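You operate a simulated robot arm through the tools that you are given. There is no shell and no other tool.

You run a simulated robot arm. Do the job below in one go: nothing can be reset, and whatever is moved stays where it is left.

TASK
Move both bottles into the caddy and wipe their soap rings off the dryer.
Fine: use the orange cloth and put it back; bottles upright. Set down upright: dark green bottle, amber bottle. What is to be rubbed or washed off counts as gone when no trace of it is left.
Where things are to end (x, y in the base frame): dark green bottle within 0.06 m of [0.85, 0.46]; amber bottle within 0.06 m of [0.85, 0.3].

The check looks at the end state, three seconds after you hand in, the way a careful person would. Anything else that was tipped, shoved, dropped, spilled or broken makes it a failure. Flat cloth is picked up by pressing the open fingertips on it (5 to 10 N) and closing them slowly along it; thin cloth reads only 2 to 8 mm in the jaws.

THE ROBOT
A 6-joint arm with a two-finger gripper, fixed in place. Base frame: the origin is at the foot of the arm, x ahead of it, y to its left, z up. Units: m, degrees, N and s.
Its first joint turns from -166.0 to 166.0 degrees. Payload 3.43 kg.
The TCP is the grasp point between the finger pads, 0.02 m short of the fingertips. In the tool frame z runs along the fingers and y along their closing line. The gripper opens to 0.19 m. The gripper's body begins 0.248 m behind the TCP.
Orientation is that of the tool frame in the base frame, as a unit quaternion [x, y, z, w]. With the fingers straight down and closing along the base's y, the tool's x points along the base's -x, its y along +y and its z along -z.

THE INTERFACE
- The arm moves only by the tool step_arm. Its argument "steps" is a list that holds one entry, the list of rows, each a list of 7 numbers: the turn, a rotation vector about the base's x, y, z in units of 120 degrees (1.0 is 120 degrees), then the shift along the base's x, y, z in units of 100 mm (1.0 is 100 mm), then the finger opening in m, from 0 to 0.19. In form: [[[wx, wy, wz, dx, dy, dz, hand], ...]]. A call has 1 to 20 rows; each row is the pose to reach, as a shift and turn from the pose commanded when the call began. A call with a number of a shift or a turn outside -1 to 1 is refused whole. Rows are played at 5 a second. More than 0.05 m and 8.6 degrees between two rows, or a gripper value outside its range, and nothing of the call is played. Where a pose cannot be reached the arm comes as near as it can. A force on the tool above 40 N (or 10 N above the force at the start of the call, whichever is more), or a blocked arm, ends the call early, and 0.2 s more pass. The fingers move at their own pace (about 0.045 m/s each) and stop on an object; they squeeze with about 42 N. The grip force told is the motor's: it shows also when the fingers shut on nothing. Time passes only in rows, and 0.2 s behind the last, so rows that repeat a pose let the fingers close. The reply holds the time, the measured pose of the TCP, the force on the tool along the base axes, the opening and the grip force, in the units named above and with some noise, with the torque about the TCP (base axes, N m) and any sound that the robot's microphone picked up.
- Cameras (640 x 400 px; columns grow to the right, rows downward): "scene" is fixed at [0.3976, -0.6524, 1.44]; the picture's right is [0.69, -0.72, 0.00], its down [-0.39, -0.38, -0.84] and it looks along [0.60, 0.58, -0.54] (base axes); focal length 336 px, centre (320, 200). "wrist" rides on the gripper at [0.07, -0.008, -0.288] in the tool frame; the picture's right is [0.12, 0.99, 0.00], its down [-0.96, 0.11, -0.25] and it looks along [-0.25, 0.03, 0.97] (tool axes); focal length 261 px, centre (320, 200). There is no depth. A picture from a camera that has moved, and an enlarged one, comes with that camera's place and axes in the base frame and with its lens.
- camera(camera): a new picture of that camera. The clock stands still meanwhile.
- move_column(by): slides the trunk up (or, below 0, down) by that many m; the arm rides with it, the base frame stays. It gives what a move gives, with no picture.
- enlarge(camera, box): a new picture of the part [left, top, right, bottom] of that camera's present view, enlarged. The clock stands still meanwhile.
- close_job(): hands the job in; it is judged then, once.

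Places have to be worked out from the pictures, the camera data and where the tool is seen. Open the gripper and draw the arm clear of the work before you hand the job in, unless the task says otherwise.

The tools are called after "Call:" as a command line: name --argument value ..., lists and objects as JSON in quotes. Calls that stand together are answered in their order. step_arm: Moves the arm, as the interface text tells. Its arguments: {"type":"object","properties":{"steps":{"type":"array","items":{"type":"array","items":{"type":"array","items":{"type":"number"}}}}},"required":["steps"]} The other tools are called the same way: move_column (by) slides the trunk up or down; camera (camera) takes a picture; enlarge (camera, box) takes an enlarged picture of a part of a camera's view; close_job () hands the job in.

At the start:

```text
clock: 0.0
position: [0.6543, -0.0637, 1.1544]
orientation: [0.0, 1.0, -0.001, -0.001]
wrist_force: [0.6, -0.3, -0.2]
moment: [0.04, 0.0, 0.02]
finger_gap: 0.1901
grip_force: 0.1
trunk travel left (down, up): [-0.175, 0.065]
```

scene: 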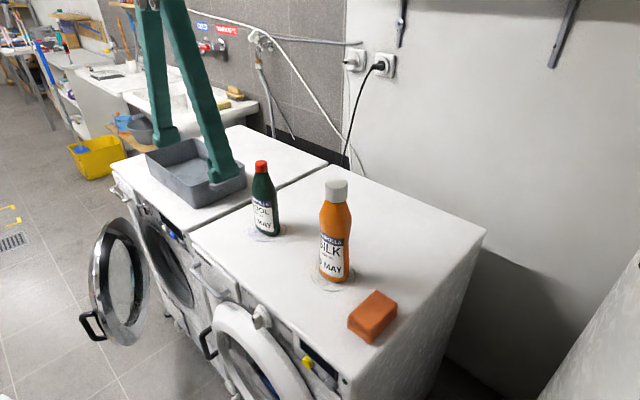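
wrist: 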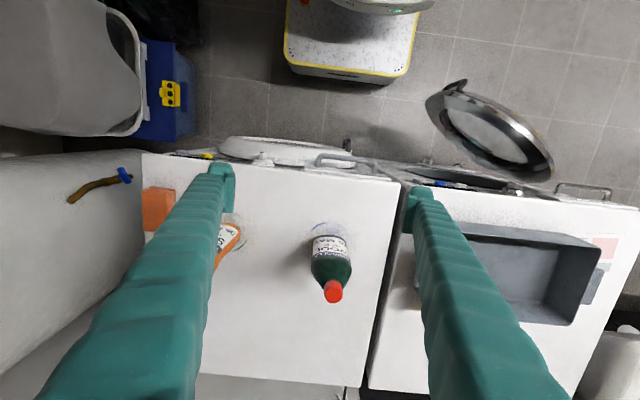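

I'll first look closely at the bottles, the soap rings, the orange cloth and the caddy before moving anything.

Call:
enlarge --camera "scene" --box '[220, 150, 420, 350]'

Call:
enlarge --camera "scene" --box '[100, 110, 280, 230]'

Call:
enlarge --camera "wrist" --box '[130, 140, 410, 315]'

Call:
enlarge --camera "wrist" --box '[390, 150, 640, 350]'

```text
2.00 times, centred on (320, 250) of scene
camera zoom: at [0.3976, -0.6524, 1.44], right [0.69, -0.72, 0.0], down [-0.39, -0.38, -0.84], along [0.6, 0.58, -0.54], focal length 672 px, centre (320, 100)
```

zoom: 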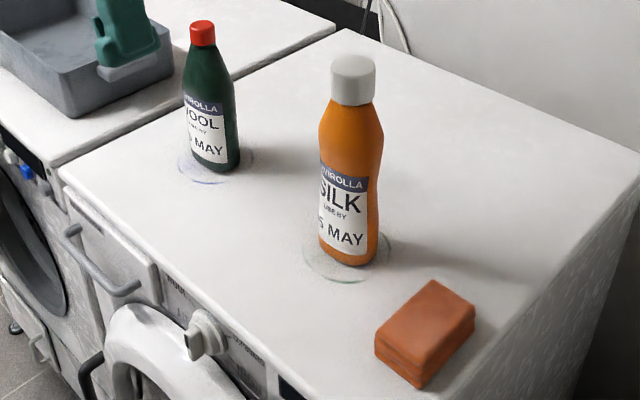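

```text
3.33 times, centred on (190, 170) of scene
camera zoom: at [0.3976, -0.6524, 1.44], right [0.69, -0.72, 0.0], down [-0.39, -0.38, -0.84], along [0.6, 0.58, -0.54], focal length 1120 px, centre (753, 300)
```

zoom: 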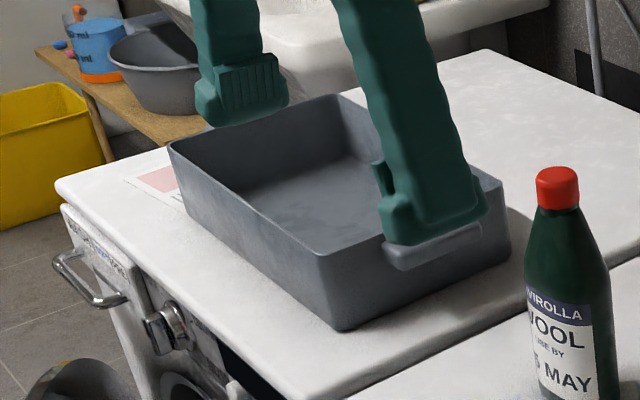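

```text
2.29 times, centred on (270, 228) of wrist
camera zoom: at [0.5848, -0.0722, 1.4417], right [-0.12, 0.99, 0.0], down [0.96, 0.11, 0.25], along [0.25, 0.03, -0.97], focal length 596 px, centre (434, 137)
```

zoom: 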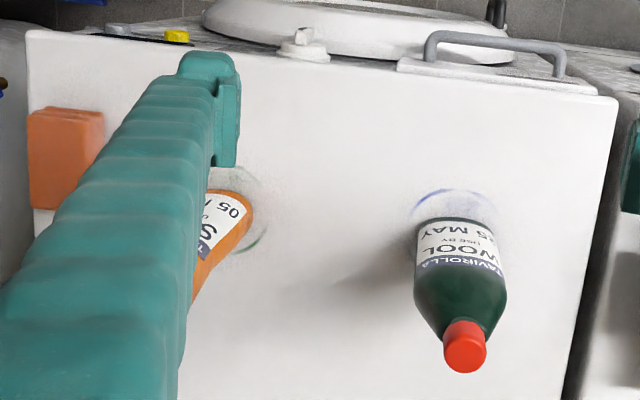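

```text
2.00 times, centred on (515, 250) of wrist
camera zoom: at [0.5848, -0.0722, 1.4417], right [-0.12, 0.99, 0.0], down [0.96, 0.11, 0.25], along [0.25, 0.03, -0.97], focal length 521 px, centre (-70, 100)
```

zoom: 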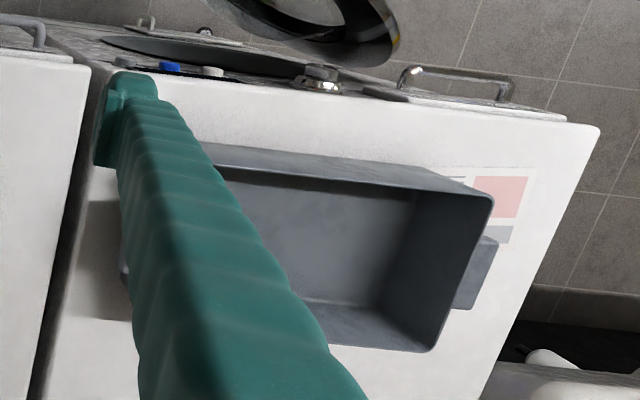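

The bottles stand near (0.83, -0.02) and (0.83, -0.28) on a top at about z = 0.84, and the caddy spans about x 0.75–0.95, y 0.23–0.57 with a rim around z = 0.93. I raise the open gripper a little and shift it toward the green bottle to get a better fix from a second viewpoint.

Call:
step_arm --steps '[[[0, 0, 0, 0, 0, 0.2, 0.19], [0, 0, 0, 0.1, 0.1, 0.4, 0.19], [0, 0, 0, 0.3, 0.2, 0.5, 0.19], [0, 0, 0, 0.5, 0.3, 0.5, 0.19], [0, 0, 0, 0.7, 0.4, 0.5, 0.19], [0, 0, 0, 0.8, 0.4, 0.5, 0.19]]]'

Call:
camera --camera "wrist"

Call:
camera --camera "scene"

```text
clock: 1.4
position: [0.7354, -0.0239, 1.2056]
orientation: [0.0, 1.0, -0.001, -0.001]
wrist_force: [-0.7, 0.1, 0.7]
moment: [-0.01, 0.0, 0.0]
finger_gap: 0.19
grip_force: 0.1
trunk travel left (down, up): [-0.175, 0.065]
```

```text
taken
camera wrist: at [0.6649, -0.0327, 1.4923], right [-0.12, 0.99, 0.0], down [0.96, 0.11, 0.25], along [0.25, 0.03, -0.97], focal length 261 px, centre (320, 200)
```

wrist: 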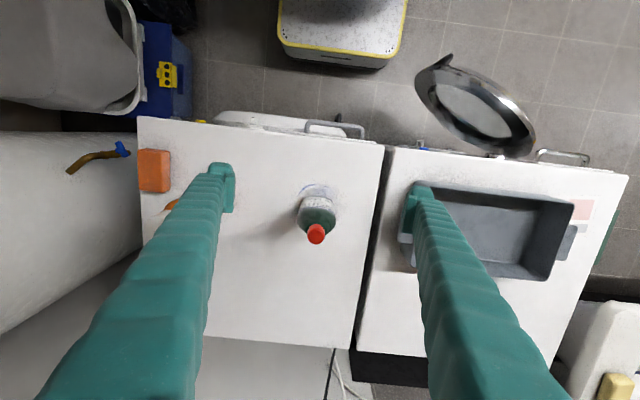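

```text
taken
```

scene: 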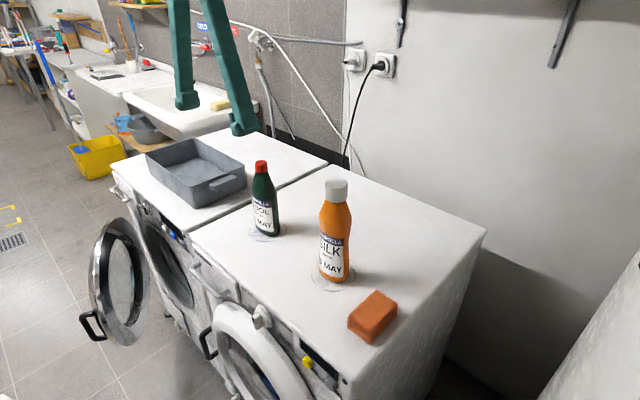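

The arm follows well; now the caddy and rings are clearer. I enlarge the scene view on the caddy and on the green bottle, and the wrist view around the bottle, for measurements.

Call:
enlarge --camera "scene" --box '[120, 120, 280, 220]'

Call:
enlarge --camera "scene" --box '[220, 150, 300, 250]'

Call:
enlarge --camera "wrist" --box '[240, 150, 400, 270]'

Call:
enlarge --camera "scene" --box '[290, 170, 410, 350]'

```text
4.00 times, centred on (200, 170) of scene
camera zoom: at [0.3976, -0.6524, 1.44], right [0.69, -0.72, 0.0], down [-0.39, -0.38, -0.84], along [0.6, 0.58, -0.54], focal length 1344 px, centre (800, 320)
```

zoom: 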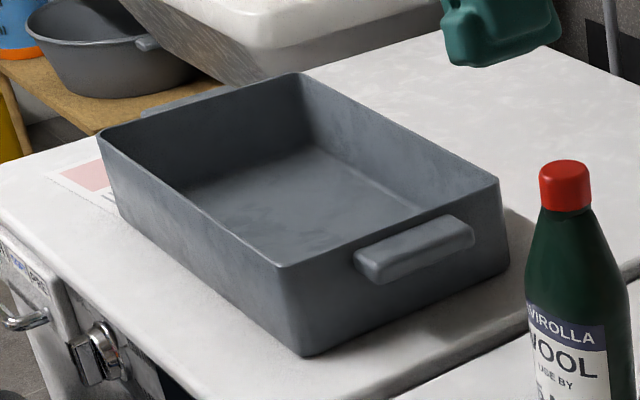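

```text
4.00 times, centred on (260, 200) of scene
camera zoom: at [0.3976, -0.6524, 1.44], right [0.69, -0.72, 0.0], down [-0.39, -0.38, -0.84], along [0.6, 0.58, -0.54], focal length 1344 px, centre (560, 200)
```

zoom: 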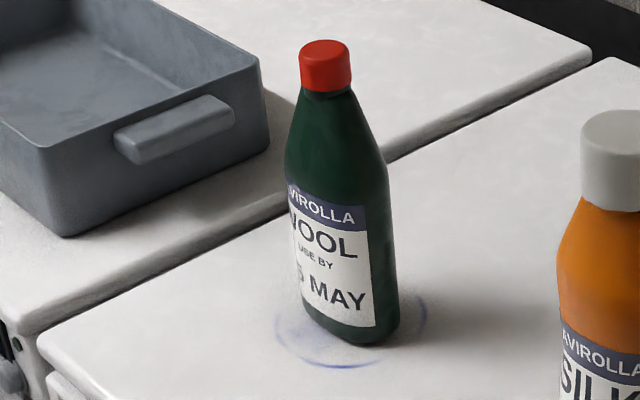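

```text
3.33 times, centred on (320, 210) of wrist
camera zoom: at [0.6649, -0.0327, 1.4923], right [-0.12, 0.99, 0.0], down [0.96, 0.11, 0.25], along [0.25, 0.03, -0.97], focal length 869 px, centre (320, 167)
```

zoom: 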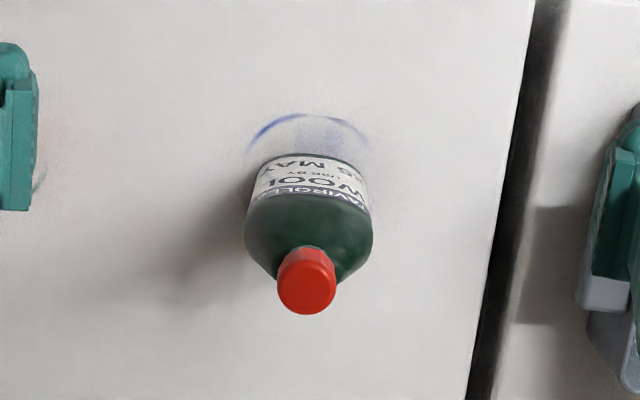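

```text
2.22 times, centred on (350, 260) of scene
camera zoom: at [0.3976, -0.6524, 1.44], right [0.69, -0.72, 0.0], down [-0.39, -0.38, -0.84], along [0.6, 0.58, -0.54], focal length 747 px, centre (253, 67)
```

zoom: 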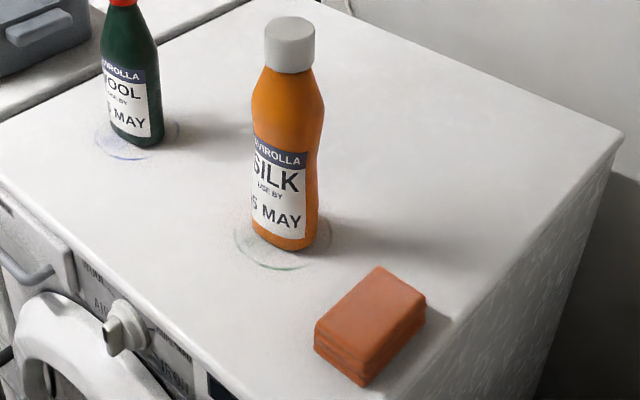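

The green bottle's axis works out at about (0.840, -0.018), top z ≈ 1.06, with an oval cross-section (narrower along x); amber is at about (0.842, -0.271), top z ≈ 1.10. I turn the gripper 90° about z so that the fingers close along x on the narrow side, while moving above the green bottle.

Call:
step_arm --steps '[[[0, 0, 0.0625, 0.08, 0.005, 0, 0.19], [0, 0, 0.125, 0.16, 0.01, 0, 0.19], [0, 0, 0.1875, 0.25, 0.015, 0, 0.19], [0, 0, 0.25, 0.34, 0.02, 0, 0.19], [0, 0, 0.3125, 0.43, 0.025, 0, 0.19], [0, 0, 0.375, 0.52, 0.03, 0, 0.19], [0, 0, 0.4375, 0.61, 0.035, 0, 0.19], [0, 0, 0.5, 0.7, 0.04, 0, 0.19], [0, 0, 0.5625, 0.8, 0.045, 0, 0.19], [0, 0, 0.625, 0.9, 0.05, 0, 0.19], [0, 0, 0.6875, 1.0, 0.054, 0, 0.19], [0, 0, 0.75, 1.0, 0.054, 0, 0.19], [0, 0, 0.75, 1.0, 0.054, 0, 0.19]]]'

Call:
camera --camera "wrist"

Call:
camera --camera "scene"

```text
clock: 4.2
position: [0.8344, -0.0179, 1.2036]
orientation: [-0.707, 0.707, 0.0, 0.0]
wrist_force: [0.4, -1.2, -0.3]
moment: [0.0, 0.0, 0.04]
finger_gap: 0.1899
grip_force: 0.0
trunk travel left (down, up): [-0.175, 0.065]
```

```text
taken
camera wrist: at [0.8436, -0.0884, 1.4914], right [-0.99, -0.12, 0.0], down [-0.12, 0.96, 0.25], along [-0.03, 0.25, -0.97], focal length 261 px, centre (320, 200)
```

wrist: 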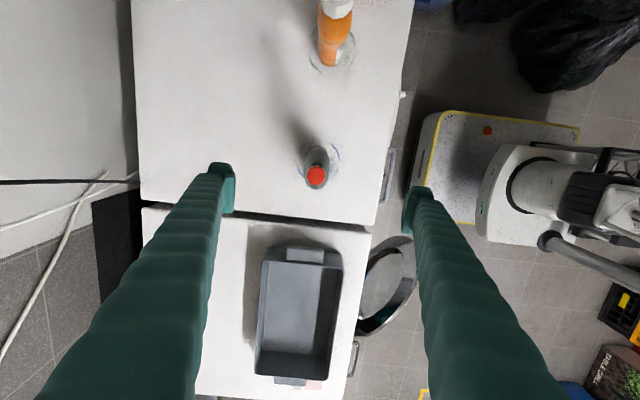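

```text
taken
```

scene: 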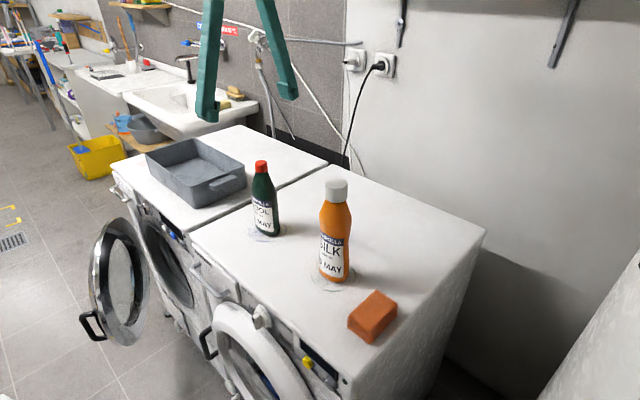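

Call:
enlarge --camera "wrist" --box '[260, 120, 380, 220]'

Call:
enlarge --camera "wrist" --box '[270, 0, 400, 90]'

Call:
enlarge --camera "wrist" --box '[220, 220, 380, 400]'

```text
4.00 times, centred on (320, 170) of wrist
camera zoom: at [0.8436, -0.0884, 1.4914], right [-0.99, -0.12, 0.0], down [-0.12, 0.96, 0.25], along [-0.03, 0.25, -0.97], focal length 1043 px, centre (320, 320)
```

zoom: 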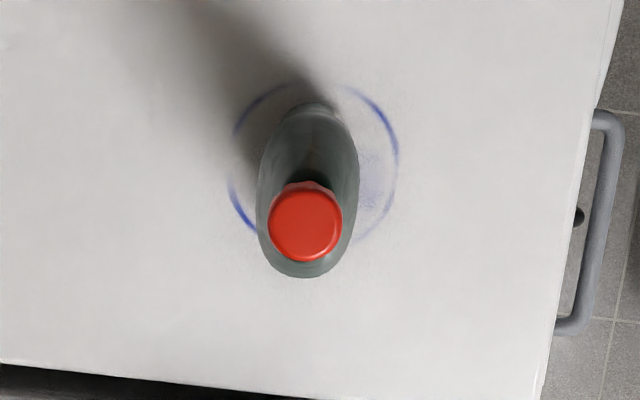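

```text
4.44 times, centred on (335, 45) of wrist
camera zoom: at [0.8436, -0.0884, 1.4914], right [-0.99, -0.12, 0.0], down [-0.12, 0.96, 0.25], along [-0.03, 0.25, -0.97], focal length 1158 px, centre (253, 889)
```

zoom: 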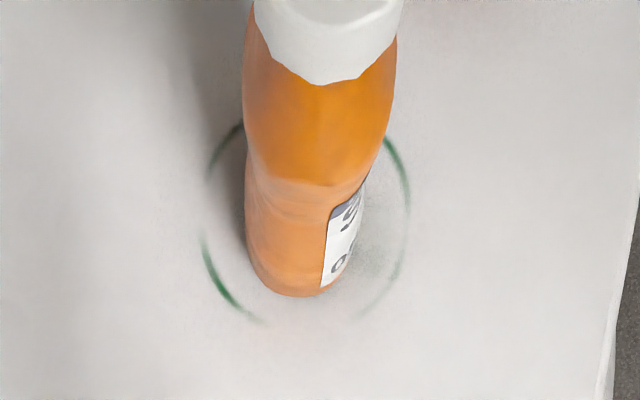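

```text
2.22 times, centred on (300, 310) of wrist
camera zoom: at [0.8436, -0.0884, 1.4914], right [-0.99, -0.12, 0.0], down [-0.12, 0.96, 0.25], along [-0.03, 0.25, -0.97], focal length 579 px, centre (364, -44)
```

zoom: 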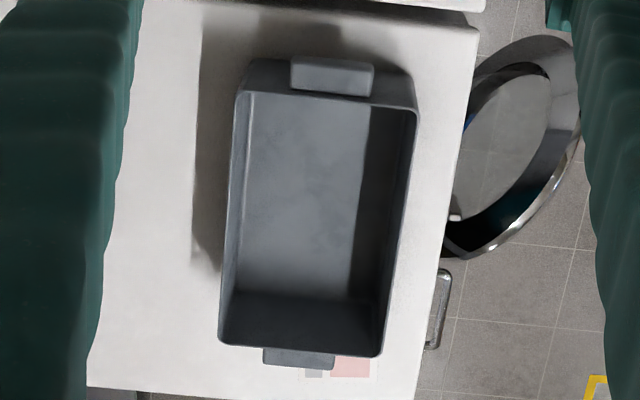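

The green bottle is about 52 mm thick along x and 78 mm wide along y, centred at about (0.841, -0.0175). I descend straight over it with the fingers wide open.

Call:
step_arm --steps '[[[0, 0, 0, 0.067, 0.008, -0.2, 0.19], [0, 0, 0, 0.067, 0.008, -0.4, 0.19], [0, 0, 0, 0.067, 0.008, -0.6, 0.19], [0, 0, 0, 0.067, 0.008, -0.8, 0.19], [0, 0, 0, 0.067, 0.008, -1.0, 0.19], [0, 0, 0, 0.067, 0.008, -1.0, 0.19]]]'

Call:
camera --camera "wrist"

Call:
camera --camera "scene"

```text
clock: 5.6
position: [0.8417, -0.0158, 1.1026]
orientation: [0.708, -0.707, 0.0, 0.001]
wrist_force: [0.4, 0.6, 0.2]
moment: [-0.01, 0.01, -0.04]
finger_gap: 0.1901
grip_force: 0.0
trunk travel left (down, up): [-0.175, 0.065]
```

```text
taken
camera wrist: at [0.8499, -0.087, 1.3908], right [-0.99, -0.12, 0.0], down [-0.11, 0.96, 0.25], along [-0.03, 0.25, -0.97], focal length 261 px, centre (320, 200)
```

wrist: 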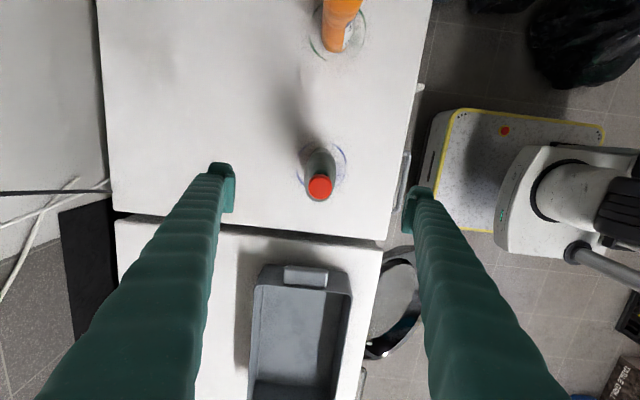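

```text
taken
```

scene: 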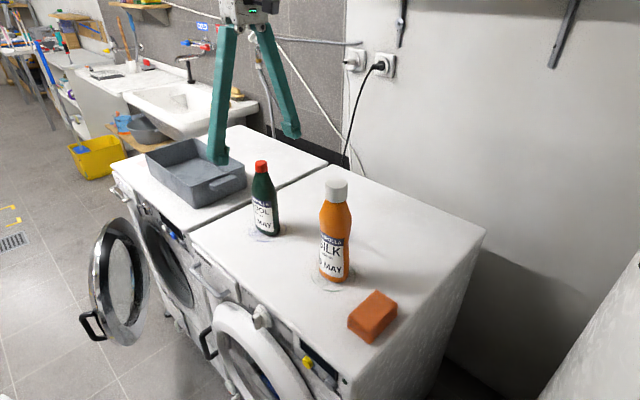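

The cap sits midway between the fingers, so the alignment is good. I continue down in two stages to z ≈ 0.93.

Call:
step_arm --steps '[[[0, 0, 0, 0, 0, -0.2, 0.19], [0, 0, 0, 0, 0, -0.4, 0.19], [0, 0, 0, 0, 0, -0.6, 0.17], [0, 0, 0, 0, 0, -0.8, 0.15], [0, 0, 0, 0, 0, -1.0, 0.14], [0, 0, 0, 0, 0, -1.0, 0.14]]]'

Call:
step_arm --steps '[[[0, 0, 0, 0, 0, -0.2, 0.13], [0, 0, 0, 0, 0, -0.4, 0.12], [0, 0, 0, 0, 0, -0.6, 0.12], [0, 0, 0, 0, 0, -0.744, 0.12], [0, 0, 0, 0, 0, -0.744, 0.12]]]'

Call:
camera --camera "wrist"

Call:
enlarge --camera "scene" --box '[190, 100, 350, 260]'

```text
clock: 7.0
position: [0.8414, -0.0195, 1.0038]
orientation: [0.707, -0.707, 0.0, -0.001]
wrist_force: [-0.3, -0.5, 0.9]
moment: [0.02, -0.03, 0.01]
finger_gap: 0.1402
grip_force: 0.1
trunk travel left (down, up): [-0.175, 0.065]
```

```text
clock: 8.2
position: [0.8406, -0.0169, 0.9298]
orientation: [-0.707, 0.707, 0.0, 0.0]
wrist_force: [0.1, -0.1, 0.0]
moment: [0.0, -0.01, -0.03]
finger_gap: 0.1199
grip_force: 0.1
trunk travel left (down, up): [-0.175, 0.065]
```

```text
taken
camera wrist: at [0.8485, -0.0886, 1.2175], right [-0.99, -0.12, 0.0], down [-0.11, 0.96, 0.25], along [-0.03, 0.25, -0.97], focal length 261 px, centre (320, 200)
```

wrist: 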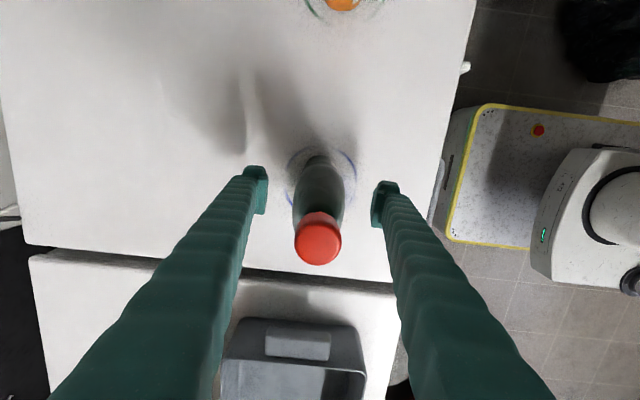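

```text
2.50 times, centred on (270, 180) of scene
camera zoom: at [0.3976, -0.6524, 1.44], right [0.69, -0.72, 0.0], down [-0.39, -0.38, -0.84], along [0.6, 0.58, -0.54], focal length 840 px, centre (445, 250)
```

zoom: 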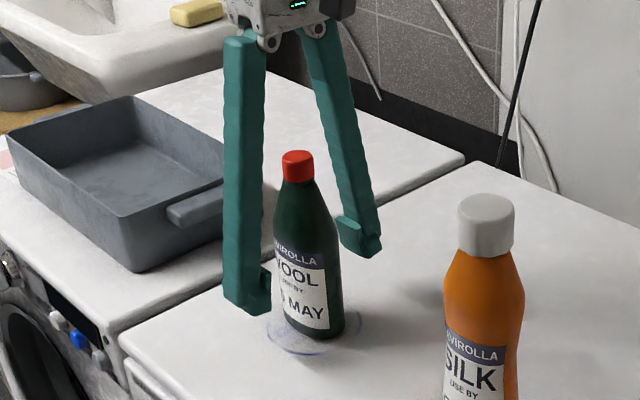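

The fingers straddle the bottle evenly at label height. I close them slowly onto it.

Call:
step_arm --steps '[[[0, 0, 0, 0, 0, 0, 0.11], [0, 0, 0, 0, 0, 0, 0.1], [0, 0, 0, 0, 0, 0, 0.09], [0, 0, 0, 0, 0, 0, 0.08], [0, 0, 0, 0, 0, 0, 0.07], [0, 0, 0, 0, 0, 0, 0.065], [0, 0, 0, 0, 0, 0, 0.06], [0, 0, 0, 0, 0, 0, 0.055], [0, 0, 0, 0, 0, 0, 0.05], [0, 0, 0, 0, 0, 0, 0.045], [0, 0, 0, 0, 0, 0, 0.04], [0, 0, 0, 0, 0, 0, 0.03], [0, 0, 0, 0, 0, 0, 0.02], [0, 0, 0, 0, 0, 0, 0.02], [0, 0, 0, 0, 0, 0, 0.02]]]'

Call:
camera --camera "wrist"

Call:
enlarge --camera "scene" --box '[190, 100, 350, 260]'

```text
clock: 11.4
position: [0.8397, -0.0181, 0.9306]
orientation: [-0.707, 0.707, 0.0, 0.0]
wrist_force: [1.7, -0.4, 1.2]
moment: [-0.04, -0.07, 0.01]
finger_gap: 0.0495
grip_force: 41.7
trunk travel left (down, up): [-0.175, 0.065]
```

```text
taken
camera wrist: at [0.8486, -0.0886, 1.2176], right [-0.99, -0.12, 0.0], down [-0.11, 0.96, 0.25], along [-0.03, 0.25, -0.97], focal length 261 px, centre (320, 200)
```

wrist: 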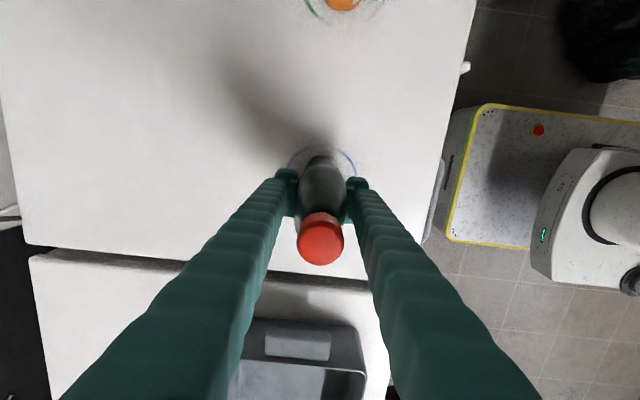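

```text
2.50 times, centred on (270, 180) of scene
camera zoom: at [0.3976, -0.6524, 1.44], right [0.69, -0.72, 0.0], down [-0.39, -0.38, -0.84], along [0.6, 0.58, -0.54], focal length 840 px, centre (445, 250)
```

zoom: 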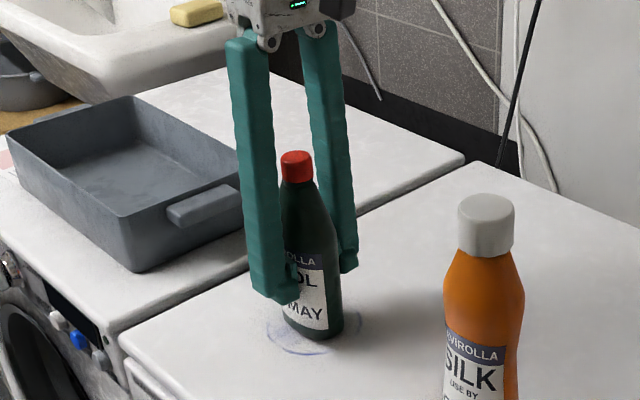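

The bottle is held firmly (49.5 mm, 42 N). I lift it slowly by 0.1 m first and check the load.

Call:
step_arm --steps '[[[0, 0, 0, 0, 0, 0.05, 0.02], [0, 0, 0, 0, 0, 0.15, 0.02], [0, 0, 0, 0, 0, 0.3, 0.02], [0, 0, 0, 0, 0, 0.45, 0.02], [0, 0, 0, 0, 0, 0.6, 0.02], [0, 0, 0, 0, 0, 0.75, 0.02], [0, 0, 0, 0, 0, 0.9, 0.02], [0, 0, 0, 0, 0, 1.0, 0.02], [0, 0, 0, 0, 0, 1.0, 0.02]]]'

Call:
enlarge --camera "scene" --box '[190, 80, 350, 260]'

```text
clock: 13.4
position: [0.8409, -0.0177, 1.0307]
orientation: [-0.707, 0.707, -0.001, -0.001]
wrist_force: [0.1, -0.9, -5.2]
moment: [0.01, 0.0, -0.02]
finger_gap: 0.0496
grip_force: 41.8
trunk travel left (down, up): [-0.175, 0.065]
```

```text
2.22 times, centred on (270, 170) of scene
camera zoom: at [0.3976, -0.6524, 1.44], right [0.69, -0.72, 0.0], down [-0.39, -0.38, -0.84], along [0.6, 0.58, -0.54], focal length 747 px, centre (431, 267)
```

zoom: 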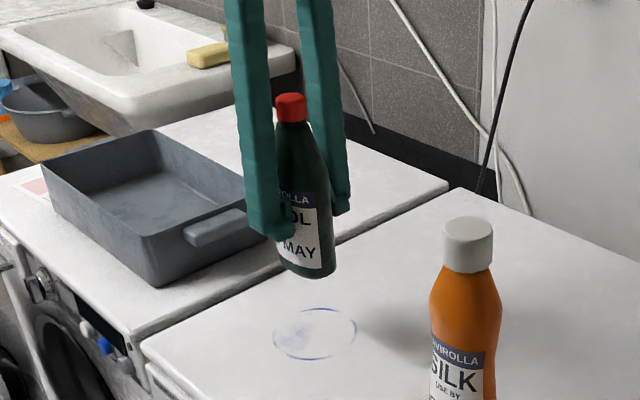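

The bottle hangs upright, about 0.5 kg, and its blue ring is now exposed. I raise it a further 35 mm and start moving toward the caddy.

Call:
step_arm --steps '[[[0, 0, 0, 0, 0, 0.15, 0.02], [0, 0, 0, 0, 0.05, 0.3, 0.02], [0, 0, 0, 0, 0.15, 0.35, 0.02], [0, 0, 0, 0, 0.3, 0.35, 0.02], [0, 0, 0, 0, 0.5, 0.35, 0.02], [0, 0, 0, 0, 0.75, 0.35, 0.02], [0, 0, 0, 0, 1.0, 0.35, 0.02]]]'

Call:
step_arm --steps '[[[0, 0, 0, 0, 0.25, 0, 0.02], [0, 0, 0, 0, 0.5, 0, 0.02], [0, 0, 0, 0, 0.75, 0, 0.02], [0, 0, 0, 0, 1.0, 0, 0.02]]]'

Call:
step_arm --steps '[[[0, 0, 0, 0, 0.25, 0, 0.02], [0, 0, 0, 0, 0.5, 0, 0.02], [0, 0, 0, 0.02, 0.75, 0, 0.02], [0, 0, 0, 0.04, 1.0, 0, 0.02]]]'

Call:
camera --camera "wrist"

Call:
camera --camera "scene"

```text
clock: 15.0
position: [0.8422, 0.0825, 1.0645]
orientation: [0.707, -0.707, 0.0, 0.0]
wrist_force: [0.8, -0.5, -5.7]
moment: [0.09, 0.0, -0.01]
finger_gap: 0.0494
grip_force: 41.3
trunk travel left (down, up): [-0.175, 0.065]
```

```text
clock: 16.0
position: [0.8434, 0.1833, 1.0661]
orientation: [-0.707, 0.707, 0.0, 0.0]
wrist_force: [0.2, -0.3, -5.7]
moment: [0.1, -0.01, -0.01]
finger_gap: 0.0494
grip_force: 41.5
trunk travel left (down, up): [-0.175, 0.065]
```

```text
clock: 17.0
position: [0.8454, 0.2823, 1.0643]
orientation: [-0.707, 0.708, -0.001, 0.0]
wrist_force: [0.3, 0.3, -4.5]
moment: [0.06, 0.01, -0.02]
finger_gap: 0.0494
grip_force: 42.2
trunk travel left (down, up): [-0.175, 0.065]
```

```text
taken
camera wrist: at [0.8551, 0.212, 1.3513], right [-0.99, -0.12, 0.0], down [-0.11, 0.96, 0.25], along [-0.03, 0.25, -0.97], focal length 261 px, centre (320, 200)
```

wrist: 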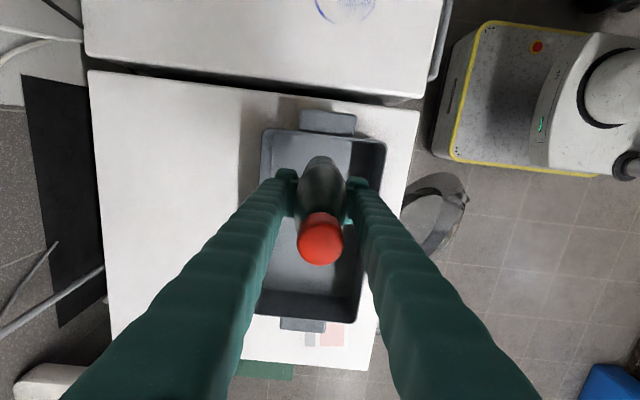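

```text
taken
```

scene: 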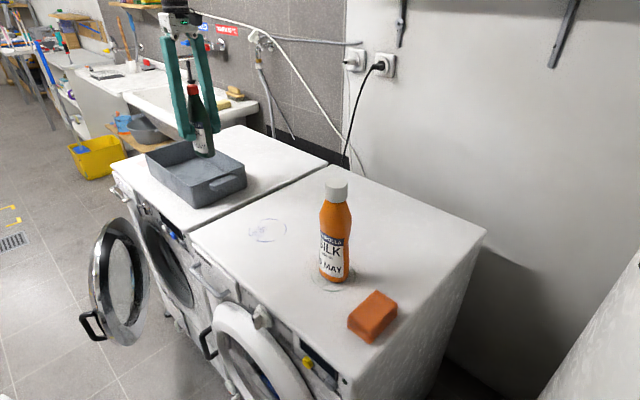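

The bottle is over the caddy's near half, well above the rim. I continue in +y to about (0.846, 0.455).

Call:
step_arm --steps '[[[0, 0, 0, 0, 0.25, 0, 0.02], [0, 0, 0, 0, 0.5, 0, 0.02], [0, 0, 0, 0, 0.75, 0, 0.02], [0, 0, 0, 0, 1.0, 0, 0.02]]]'

Call:
step_arm --steps '[[[0, 0, 0, 0, 0.2, 0, 0.02], [0, 0, 0, 0, 0.4, 0, 0.02], [0, 0, 0, 0, 0.6, 0, 0.02], [0, 0, 0, 0, 0.74, 0, 0.02], [0, 0, 0, 0, 0.74, 0, 0.02]]]'

Call:
camera --camera "wrist"

Call:
enlarge --camera "scene" --box '[110, 60, 270, 220]'

```text
clock: 18.0
position: [0.8462, 0.3838, 1.0655]
orientation: [-0.707, 0.707, 0.0, 0.0]
wrist_force: [0.0, -1.2, -4.5]
moment: [0.09, -0.02, 0.0]
finger_gap: 0.0497
grip_force: 41.6
trunk travel left (down, up): [-0.175, 0.065]
```

```text
clock: 19.2
position: [0.8463, 0.4586, 1.0639]
orientation: [-0.707, 0.707, 0.001, 0.001]
wrist_force: [0.5, -0.3, -4.9]
moment: [0.01, 0.02, -0.03]
finger_gap: 0.0494
grip_force: 41.9
trunk travel left (down, up): [-0.175, 0.065]
```

```text
taken
camera wrist: at [0.8548, 0.3875, 1.3514], right [-0.99, -0.12, 0.0], down [-0.11, 0.96, 0.25], along [-0.03, 0.25, -0.97], focal length 261 px, centre (320, 200)
```

wrist: 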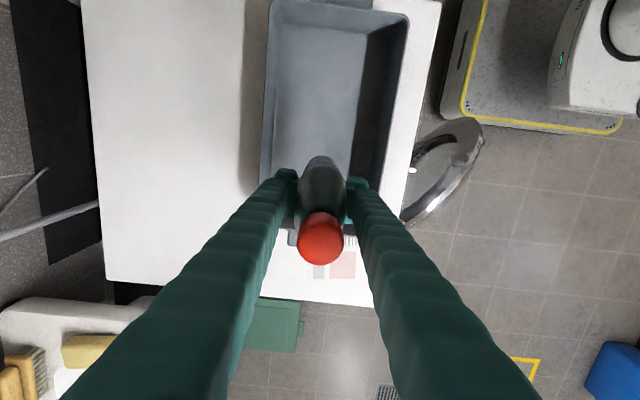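

```text
2.50 times, centred on (190, 140) of scene
camera zoom: at [0.3976, -0.6524, 1.44], right [0.69, -0.72, 0.0], down [-0.39, -0.38, -0.84], along [0.6, 0.58, -0.54], focal length 840 px, centre (645, 350)
```

zoom: 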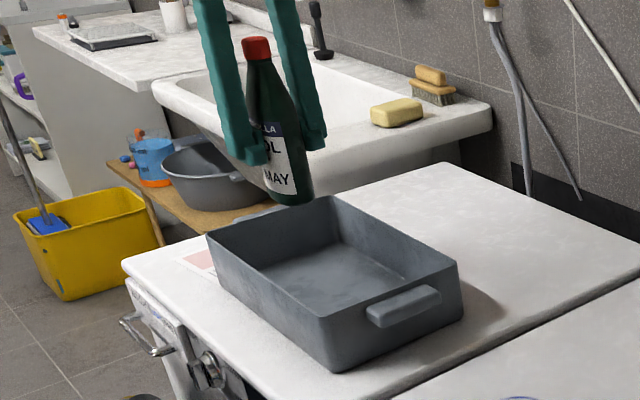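

The bottle is over its spot at (0.846, 0.459), clear of the far rim (y ≈ 0.565) and side walls. I lower it 0.1 m, leaving its base about 3 cm above the caddy floor.

Call:
step_arm --steps '[[[0, 0, 0, 0, 0, -0.15, 0.02], [0, 0, 0, 0, 0, -0.3, 0.02], [0, 0, 0, 0, 0, -0.45, 0.02], [0, 0, 0, 0, 0, -0.6, 0.02], [0, 0, 0, 0, 0, -0.75, 0.02], [0, 0, 0, 0, 0, -0.9, 0.02], [0, 0, 0, 0, 0, -1.0, 0.02], [0, 0, 0, 0, 0, -1.0, 0.02]]]'

Call:
camera --camera "wrist"

Call:
enlarge --camera "scene" --box '[110, 60, 270, 220]'

```text
clock: 21.0
position: [0.8451, 0.4568, 0.964]
orientation: [-0.707, 0.708, 0.0, 0.0]
wrist_force: [0.5, 0.6, -5.1]
moment: [0.01, 0.03, 0.02]
finger_gap: 0.0498
grip_force: 42.3
trunk travel left (down, up): [-0.175, 0.065]
```

```text
taken
camera wrist: at [0.8548, 0.3868, 1.252], right [-0.99, -0.12, 0.0], down [-0.11, 0.96, 0.25], along [-0.03, 0.25, -0.97], focal length 261 px, centre (320, 200)
```

wrist: 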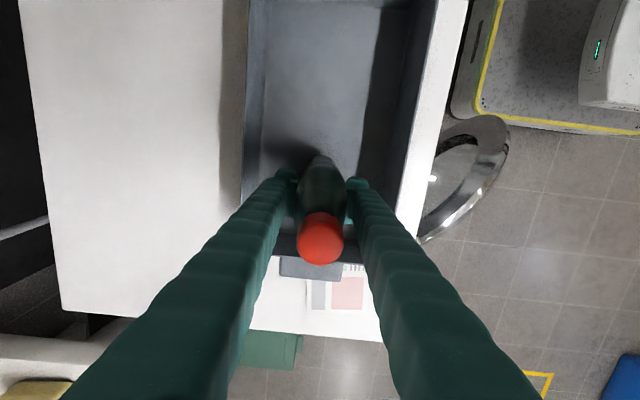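

```text
2.50 times, centred on (190, 140) of scene
camera zoom: at [0.3976, -0.6524, 1.44], right [0.69, -0.72, 0.0], down [-0.39, -0.38, -0.84], along [0.6, 0.58, -0.54], focal length 840 px, centre (645, 350)
```

zoom: 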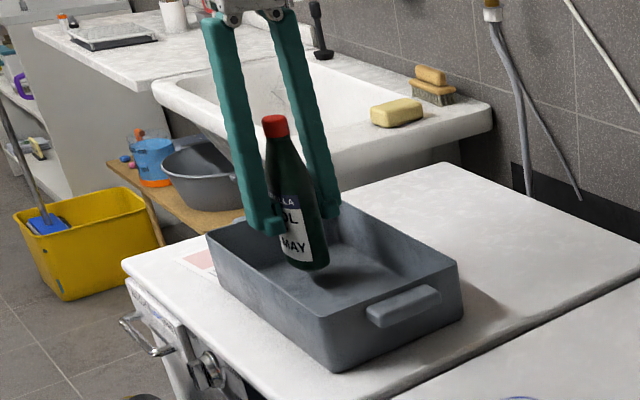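

Nicely inside the walls. I lower another 20 mm gently, then feel for the floor in small steps.

Call:
step_arm --steps '[[[0, 0, 0, 0, 0, -0.05, 0.02], [0, 0, 0, 0, 0, -0.1, 0.02], [0, 0, 0, 0, 0, -0.15, 0.02], [0, 0, 0, 0, 0, -0.2, 0.02]]]'

Call:
step_arm --steps '[[[0, 0, 0, 0, 0, -0.02, 0.02], [0, 0, 0, 0, 0, -0.04, 0.02]]]'

```text
clock: 22.0
position: [0.8461, 0.4585, 0.9447]
orientation: [0.707, -0.707, 0.001, 0.0]
wrist_force: [0.4, -0.2, -5.1]
moment: [0.02, 0.0, -0.01]
finger_gap: 0.0495
grip_force: 41.9
trunk travel left (down, up): [-0.175, 0.065]
```

```text
clock: 22.6
position: [0.8455, 0.457, 0.9396]
orientation: [-0.706, 0.708, 0.0, 0.0]
wrist_force: [-0.1, 1.0, -5.2]
moment: [-0.02, 0.03, 0.01]
finger_gap: 0.0495
grip_force: 41.9
trunk travel left (down, up): [-0.175, 0.065]
```

No contact yet (still -5.2 N, all bottle weight). I go on in 2–3 mm steps.

Call:
step_arm --steps '[[[0, 0, 0, 0, 0, -0.015, 0.02], [0, 0, 0, 0, 0, -0.03, 0.02]]]'

Call:
step_arm --steps '[[[0, 0, 0, 0, 0, -0.01, 0.02], [0, 0, 0, 0, 0, -0.02, 0.02]]]'

```text
clock: 23.2
position: [0.8466, 0.4561, 0.937]
orientation: [0.708, -0.707, -0.001, -0.001]
wrist_force: [0.1, 0.2, -4.8]
moment: [0.0, -0.02, -0.02]
finger_gap: 0.0497
grip_force: 42.0
trunk travel left (down, up): [-0.175, 0.065]
```

```text
clock: 23.8
position: [0.8462, 0.456, 0.9362]
orientation: [0.707, -0.707, 0.0, -0.001]
wrist_force: [0.6, 0.4, -6.1]
moment: [0.01, 0.0, -0.01]
finger_gap: 0.0495
grip_force: 42.2
trunk travel left (down, up): [-0.175, 0.065]
```

Still hanging; the base should be about 6 mm above washer-top level, so the floor is close. I continue in 1 mm increments.

Call:
step_arm --steps '[[[0, 0, 0, 0, 0, -0.01, 0.02], [0, 0, 0, 0, 0, -0.01, 0.02]]]'

Call:
step_arm --steps '[[[0, 0, 0, 0, 0, -0.01, 0.02], [0, 0, 0, 0, 0, -0.01, 0.02]]]'

```text
clock: 24.4
position: [0.8449, 0.4561, 0.9364]
orientation: [-0.707, 0.708, 0.0, 0.0]
wrist_force: [1.2, -1.0, -0.5]
moment: [0.03, -0.01, -0.01]
finger_gap: 0.0495
grip_force: 42.4
trunk travel left (down, up): [-0.175, 0.065]
```

```text
clock: 25.0
position: [0.8449, 0.4559, 0.9361]
orientation: [-0.706, 0.708, -0.001, 0.001]
wrist_force: [1.0, -1.2, 10.1]
moment: [0.01, 0.02, 0.02]
finger_gap: 0.0496
grip_force: 42.1
trunk travel left (down, up): [-0.175, 0.065]
```

The bottle touched the floor (force went from -5 N to +10 N). I back off 0.8 mm and open the fingers slowly to 0.09 m.

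Call:
step_arm --steps '[[[0, 0, 0, 0, 0, 0.008, 0.02], [0, 0, 0, 0, 0, 0.008, 0.04], [0, 0, 0, 0, 0, 0.008, 0.05], [0, 0, 0, 0, 0, 0.008, 0.055], [0, 0, 0, 0, 0, 0.008, 0.06], [0, 0, 0, 0, 0, 0.008, 0.07], [0, 0, 0, 0, 0, 0.008, 0.08], [0, 0, 0, 0, 0, 0.008, 0.09], [0, 0, 0, 0, 0, 0.008, 0.09]]]'

Call:
camera --camera "wrist"

Call:
enlarge --camera "scene" --box '[110, 60, 270, 220]'

```text
clock: 27.0
position: [0.8454, 0.4568, 0.9349]
orientation: [-0.707, 0.707, 0.0, 0.0]
wrist_force: [-0.6, 0.2, -0.4]
moment: [0.01, 0.02, 0.01]
finger_gap: 0.0901
grip_force: 0.1
trunk travel left (down, up): [-0.175, 0.065]
```

```text
taken
camera wrist: at [0.8545, 0.3858, 1.2226], right [-0.99, -0.12, 0.0], down [-0.11, 0.96, 0.25], along [-0.03, 0.25, -0.97], focal length 261 px, centre (320, 200)
```

wrist: 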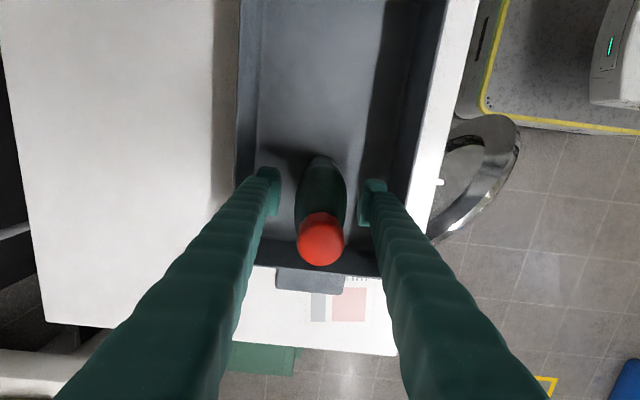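

```text
2.50 times, centred on (190, 140) of scene
camera zoom: at [0.3976, -0.6524, 1.44], right [0.69, -0.72, 0.0], down [-0.39, -0.38, -0.84], along [0.6, 0.58, -0.54], focal length 840 px, centre (645, 350)
```

zoom: 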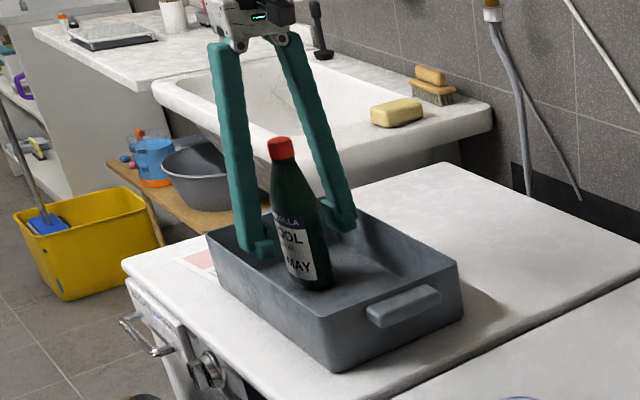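

The green bottle stands free and upright in the caddy. I withdraw straight up, two calls of 0.1 m, then start back toward the amber bottle.

Call:
step_arm --steps '[[[0, 0, 0, 0, 0, 0.1, 0.09], [0, 0, 0, 0, 0, 0.3, 0.09], [0, 0, 0, 0, 0, 0.5, 0.09], [0, 0, 0, 0, 0, 0.75, 0.09], [0, 0, 0, 0, 0, 1.0, 0.09]]]'

Call:
step_arm --steps '[[[0, 0, 0, 0, 0, 0.25, 0.09], [0, 0, 0, 0, 0, 0.5, 0.1], [0, 0, 0, 0, 0, 0.75, 0.11], [0, 0, 0, 0, 0, 1.0, 0.12]]]'

Call:
camera --camera "scene"

```text
clock: 28.2
position: [0.8462, 0.4573, 1.0352]
orientation: [0.707, -0.707, 0.0, 0.0]
wrist_force: [-0.4, -0.4, -1.3]
moment: [0.0, -0.01, 0.0]
finger_gap: 0.0903
grip_force: 0.1
trunk travel left (down, up): [-0.175, 0.065]
```

```text
clock: 29.2
position: [0.8464, 0.4573, 1.1337]
orientation: [0.707, -0.707, 0.0, 0.0]
wrist_force: [-0.2, 0.2, 0.2]
moment: [-0.01, 0.05, -0.02]
finger_gap: 0.12
grip_force: 0.1
trunk travel left (down, up): [-0.175, 0.065]
```

```text
taken
```

scene: 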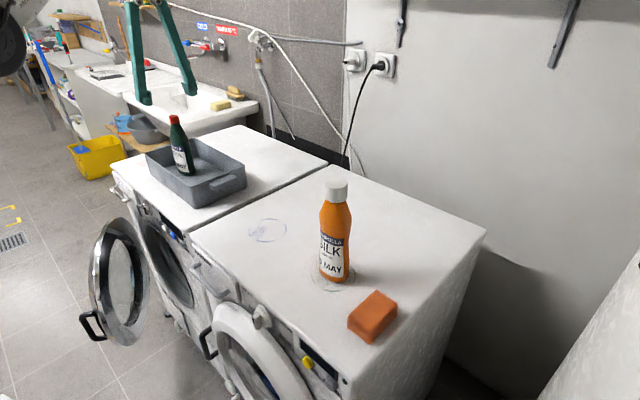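

Green bottle is in place. I travel in -y at a safe height (z ≈ 1.19) toward the amber bottle.

Call:
step_arm --steps '[[[0, 0, 0, 0, -0.1, 0.3, 0.13], [0, 0, 0, 0, -0.4, 0.55, 0.14], [0, 0, 0, 0, -0.7, 0.6, 0.16], [0, 0, 0, 0, -1.0, 0.6, 0.17]]]'

Call:
step_arm --steps '[[[0, 0, 0, 0, -0.33, 0, 0.18], [0, 0, 0, 0, -0.66, 0, 0.19], [0, 0, 0, 0, -1.0, 0, 0.19]]]'

Call:
step_arm --steps '[[[0, 0, 0, 0, -0.33, 0, 0.19], [0, 0, 0, 0, -0.66, 0, 0.19], [0, 0, 0, 0, -1.0, 0, 0.19]]]'

Call:
step_arm --steps '[[[0, 0, 0, 0, -0.33, 0, 0.19], [0, 0, 0, 0, -0.66, 0, 0.19], [0, 0, 0, 0, -1.0, 0, 0.19]]]'

Call:
step_arm --steps '[[[0, 0, 0, 0, -0.33, 0, 0.19], [0, 0, 0, 0, -0.66, 0, 0.19], [0, 0, 0, 0, -1.0, 0, 0.19]]]'

Call:
step_arm --steps '[[[0, 0, 0, 0, -0.33, 0, 0.19], [0, 0, 0, 0, -0.66, 0, 0.19], [0, 0, 0, 0, -1.0, 0, 0.19]]]'

Call:
camera --camera "wrist"

Call:
camera --camera "scene"

```text
clock: 30.2
position: [0.8435, 0.356, 1.1957]
orientation: [0.707, -0.707, 0.0, 0.0]
wrist_force: [0.0, 1.3, -0.3]
moment: [-0.12, 0.01, -0.02]
finger_gap: 0.1701
grip_force: 0.0
trunk travel left (down, up): [-0.175, 0.065]
```

```text
clock: 31.0
position: [0.8452, 0.2564, 1.1945]
orientation: [-0.707, 0.707, 0.0, -0.001]
wrist_force: [-0.4, 1.0, -0.6]
moment: [-0.11, 0.05, 0.0]
finger_gap: 0.1898
grip_force: 0.2
trunk travel left (down, up): [-0.175, 0.065]
```

```text
clock: 31.8
position: [0.8447, 0.1569, 1.1966]
orientation: [0.707, -0.707, 0.0, 0.0]
wrist_force: [-0.5, 0.7, -0.8]
moment: [-0.11, -0.03, 0.05]
finger_gap: 0.19
grip_force: 0.1
trunk travel left (down, up): [-0.175, 0.065]
```

```text
clock: 32.6
position: [0.8458, 0.0571, 1.1967]
orientation: [0.708, -0.707, 0.0, 0.0]
wrist_force: [0.5, 0.0, 0.7]
moment: [-0.14, 0.02, 0.01]
finger_gap: 0.1899
grip_force: 0.0
trunk travel left (down, up): [-0.175, 0.065]
```

```text
clock: 33.4
position: [0.8459, -0.0438, 1.1953]
orientation: [0.707, -0.707, 0.0, 0.0]
wrist_force: [0.1, 0.7, -0.2]
moment: [-0.15, 0.0, -0.01]
finger_gap: 0.1899
grip_force: 0.0
trunk travel left (down, up): [-0.175, 0.065]
```

```text
clock: 34.2
position: [0.8441, -0.1442, 1.1954]
orientation: [0.707, -0.707, 0.0, 0.0]
wrist_force: [-0.2, 0.7, -0.2]
moment: [-0.14, 0.01, -0.03]
finger_gap: 0.19
grip_force: 0.1
trunk travel left (down, up): [-0.175, 0.065]
```

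```text
taken
camera wrist: at [0.8529, -0.2146, 1.4823], right [-0.99, -0.12, 0.0], down [-0.11, 0.96, 0.25], along [-0.03, 0.25, -0.97], focal length 261 px, centre (320, 200)
```

wrist: 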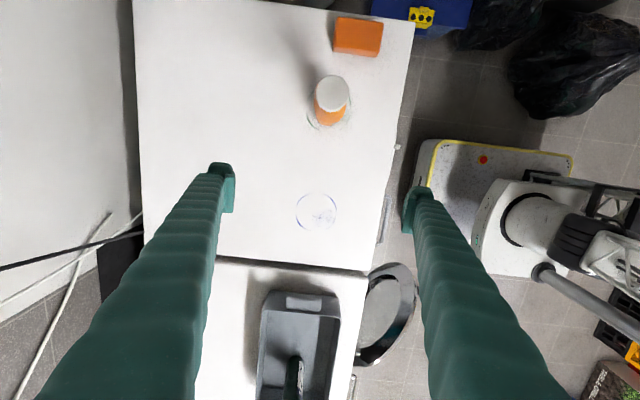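

```text
taken
```

scene: 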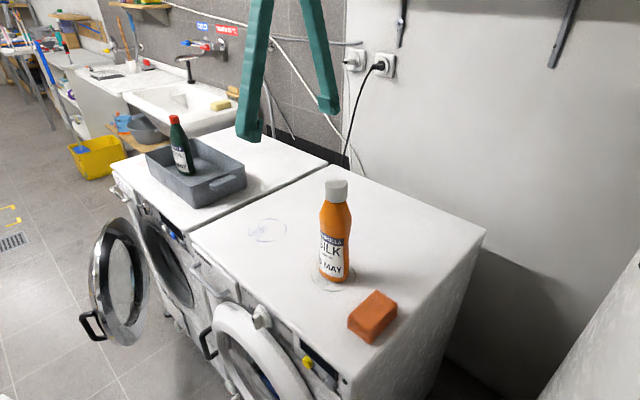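

The amber bottle and cloth are in the wrist view now. I enlarge it for exact places.

Call:
enlarge --camera "wrist" --box '[280, 0, 400, 140]'

Call:
enlarge --camera "wrist" --box '[280, 180, 360, 240]'

Call:
enlarge --camera "scene" --box '[290, 170, 410, 350]'

```text
2.86 times, centred on (340, 70) of wrist
camera zoom: at [0.8529, -0.2146, 1.4823], right [-0.99, -0.12, 0.0], down [-0.11, 0.96, 0.25], along [-0.03, 0.25, -0.97], focal length 745 px, centre (263, 571)
```

zoom: 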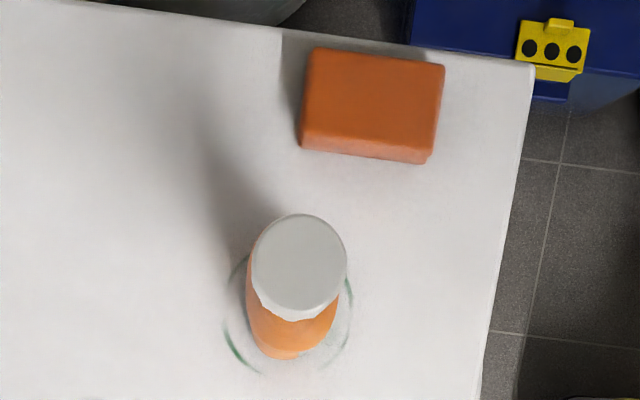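

```text
6.67 times, centred on (320, 210) of wrist
camera zoom: at [0.8529, -0.2146, 1.4823], right [-0.99, -0.12, 0.0], down [-0.11, 0.96, 0.25], along [-0.03, 0.25, -0.97], focal length 1738 px, centre (320, 133)
```

zoom: 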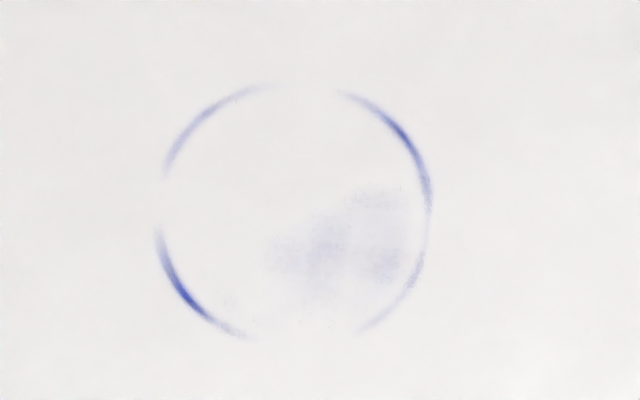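

```text
2.22 times, centred on (350, 260) of scene
camera zoom: at [0.3976, -0.6524, 1.44], right [0.69, -0.72, 0.0], down [-0.39, -0.38, -0.84], along [0.6, 0.58, -0.54], focal length 747 px, centre (253, 67)
```

zoom: 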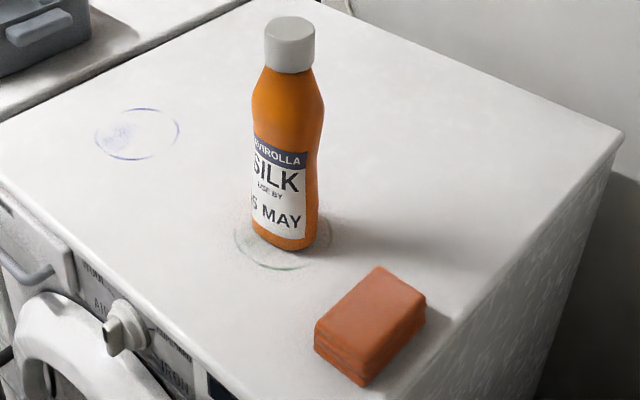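

Amber works out at (0.842, -0.269), also oval (~55 mm along x), with a waist at z ≈ 0.94; the cloth is a folded pad with its top about x 0.749–0.843, y -0.442 to -0.387. I move above the amber bottle.

Call:
step_arm --steps '[[[0, 0, 0, -0.01, -0.33, 0, 0.19], [0, 0, 0, -0.02, -0.66, 0, 0.19], [0, 0, 0, -0.03, -1.0, 0, 0.19]]]'

Call:
step_arm --steps '[[[0, 0, 0, 0, -0.2, 0, 0.19], [0, 0, 0, 0, -0.255, 0, 0.19], [0, 0, 0, 0, -0.255, 0, 0.19]]]'

Call:
camera --camera "wrist"

Call:
enlarge --camera "wrist" --box '[260, 110, 380, 220]'

```text
clock: 35.0
position: [0.8437, -0.2429, 1.1955]
orientation: [0.708, -0.707, 0.0, 0.0]
wrist_force: [-0.5, 0.5, 0.0]
moment: [-0.12, -0.04, -0.02]
finger_gap: 0.19
grip_force: 0.0
trunk travel left (down, up): [-0.175, 0.065]
```

```text
clock: 35.8
position: [0.8417, -0.2692, 1.1949]
orientation: [-0.707, 0.707, 0.001, 0.0]
wrist_force: [0.3, -0.8, 0.2]
moment: [0.0, 0.0, -0.04]
finger_gap: 0.1899
grip_force: 0.1
trunk travel left (down, up): [-0.175, 0.065]
```

```text
taken
camera wrist: at [0.8508, -0.3402, 1.483], right [-0.99, -0.12, 0.0], down [-0.11, 0.96, 0.25], along [-0.03, 0.25, -0.97], focal length 261 px, centre (320, 200)
```

wrist: 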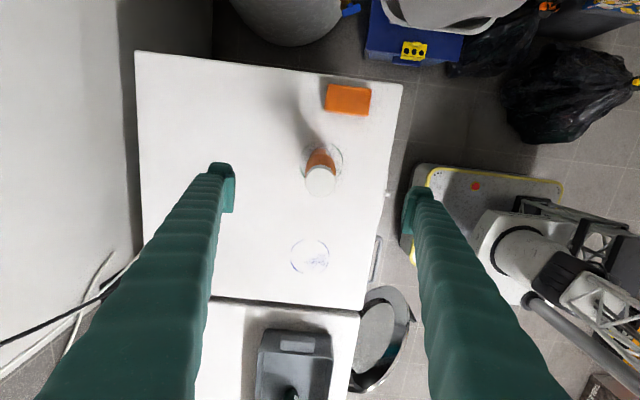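

```text
3.64 times, centred on (320, 165) of wrist
camera zoom: at [0.8508, -0.3402, 1.483], right [-0.99, -0.12, 0.0], down [-0.11, 0.96, 0.25], along [-0.03, 0.25, -0.97], focal length 948 px, centre (320, 327)
```

zoom: 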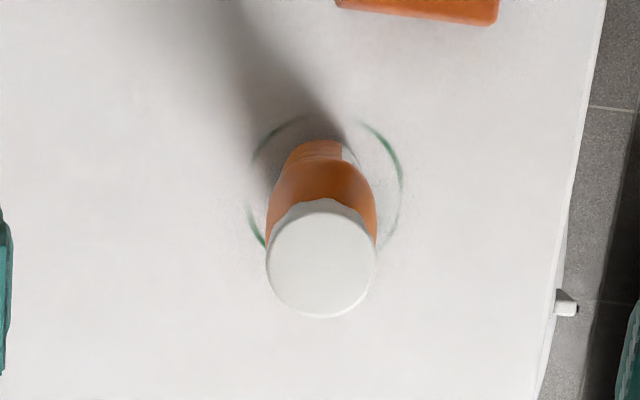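

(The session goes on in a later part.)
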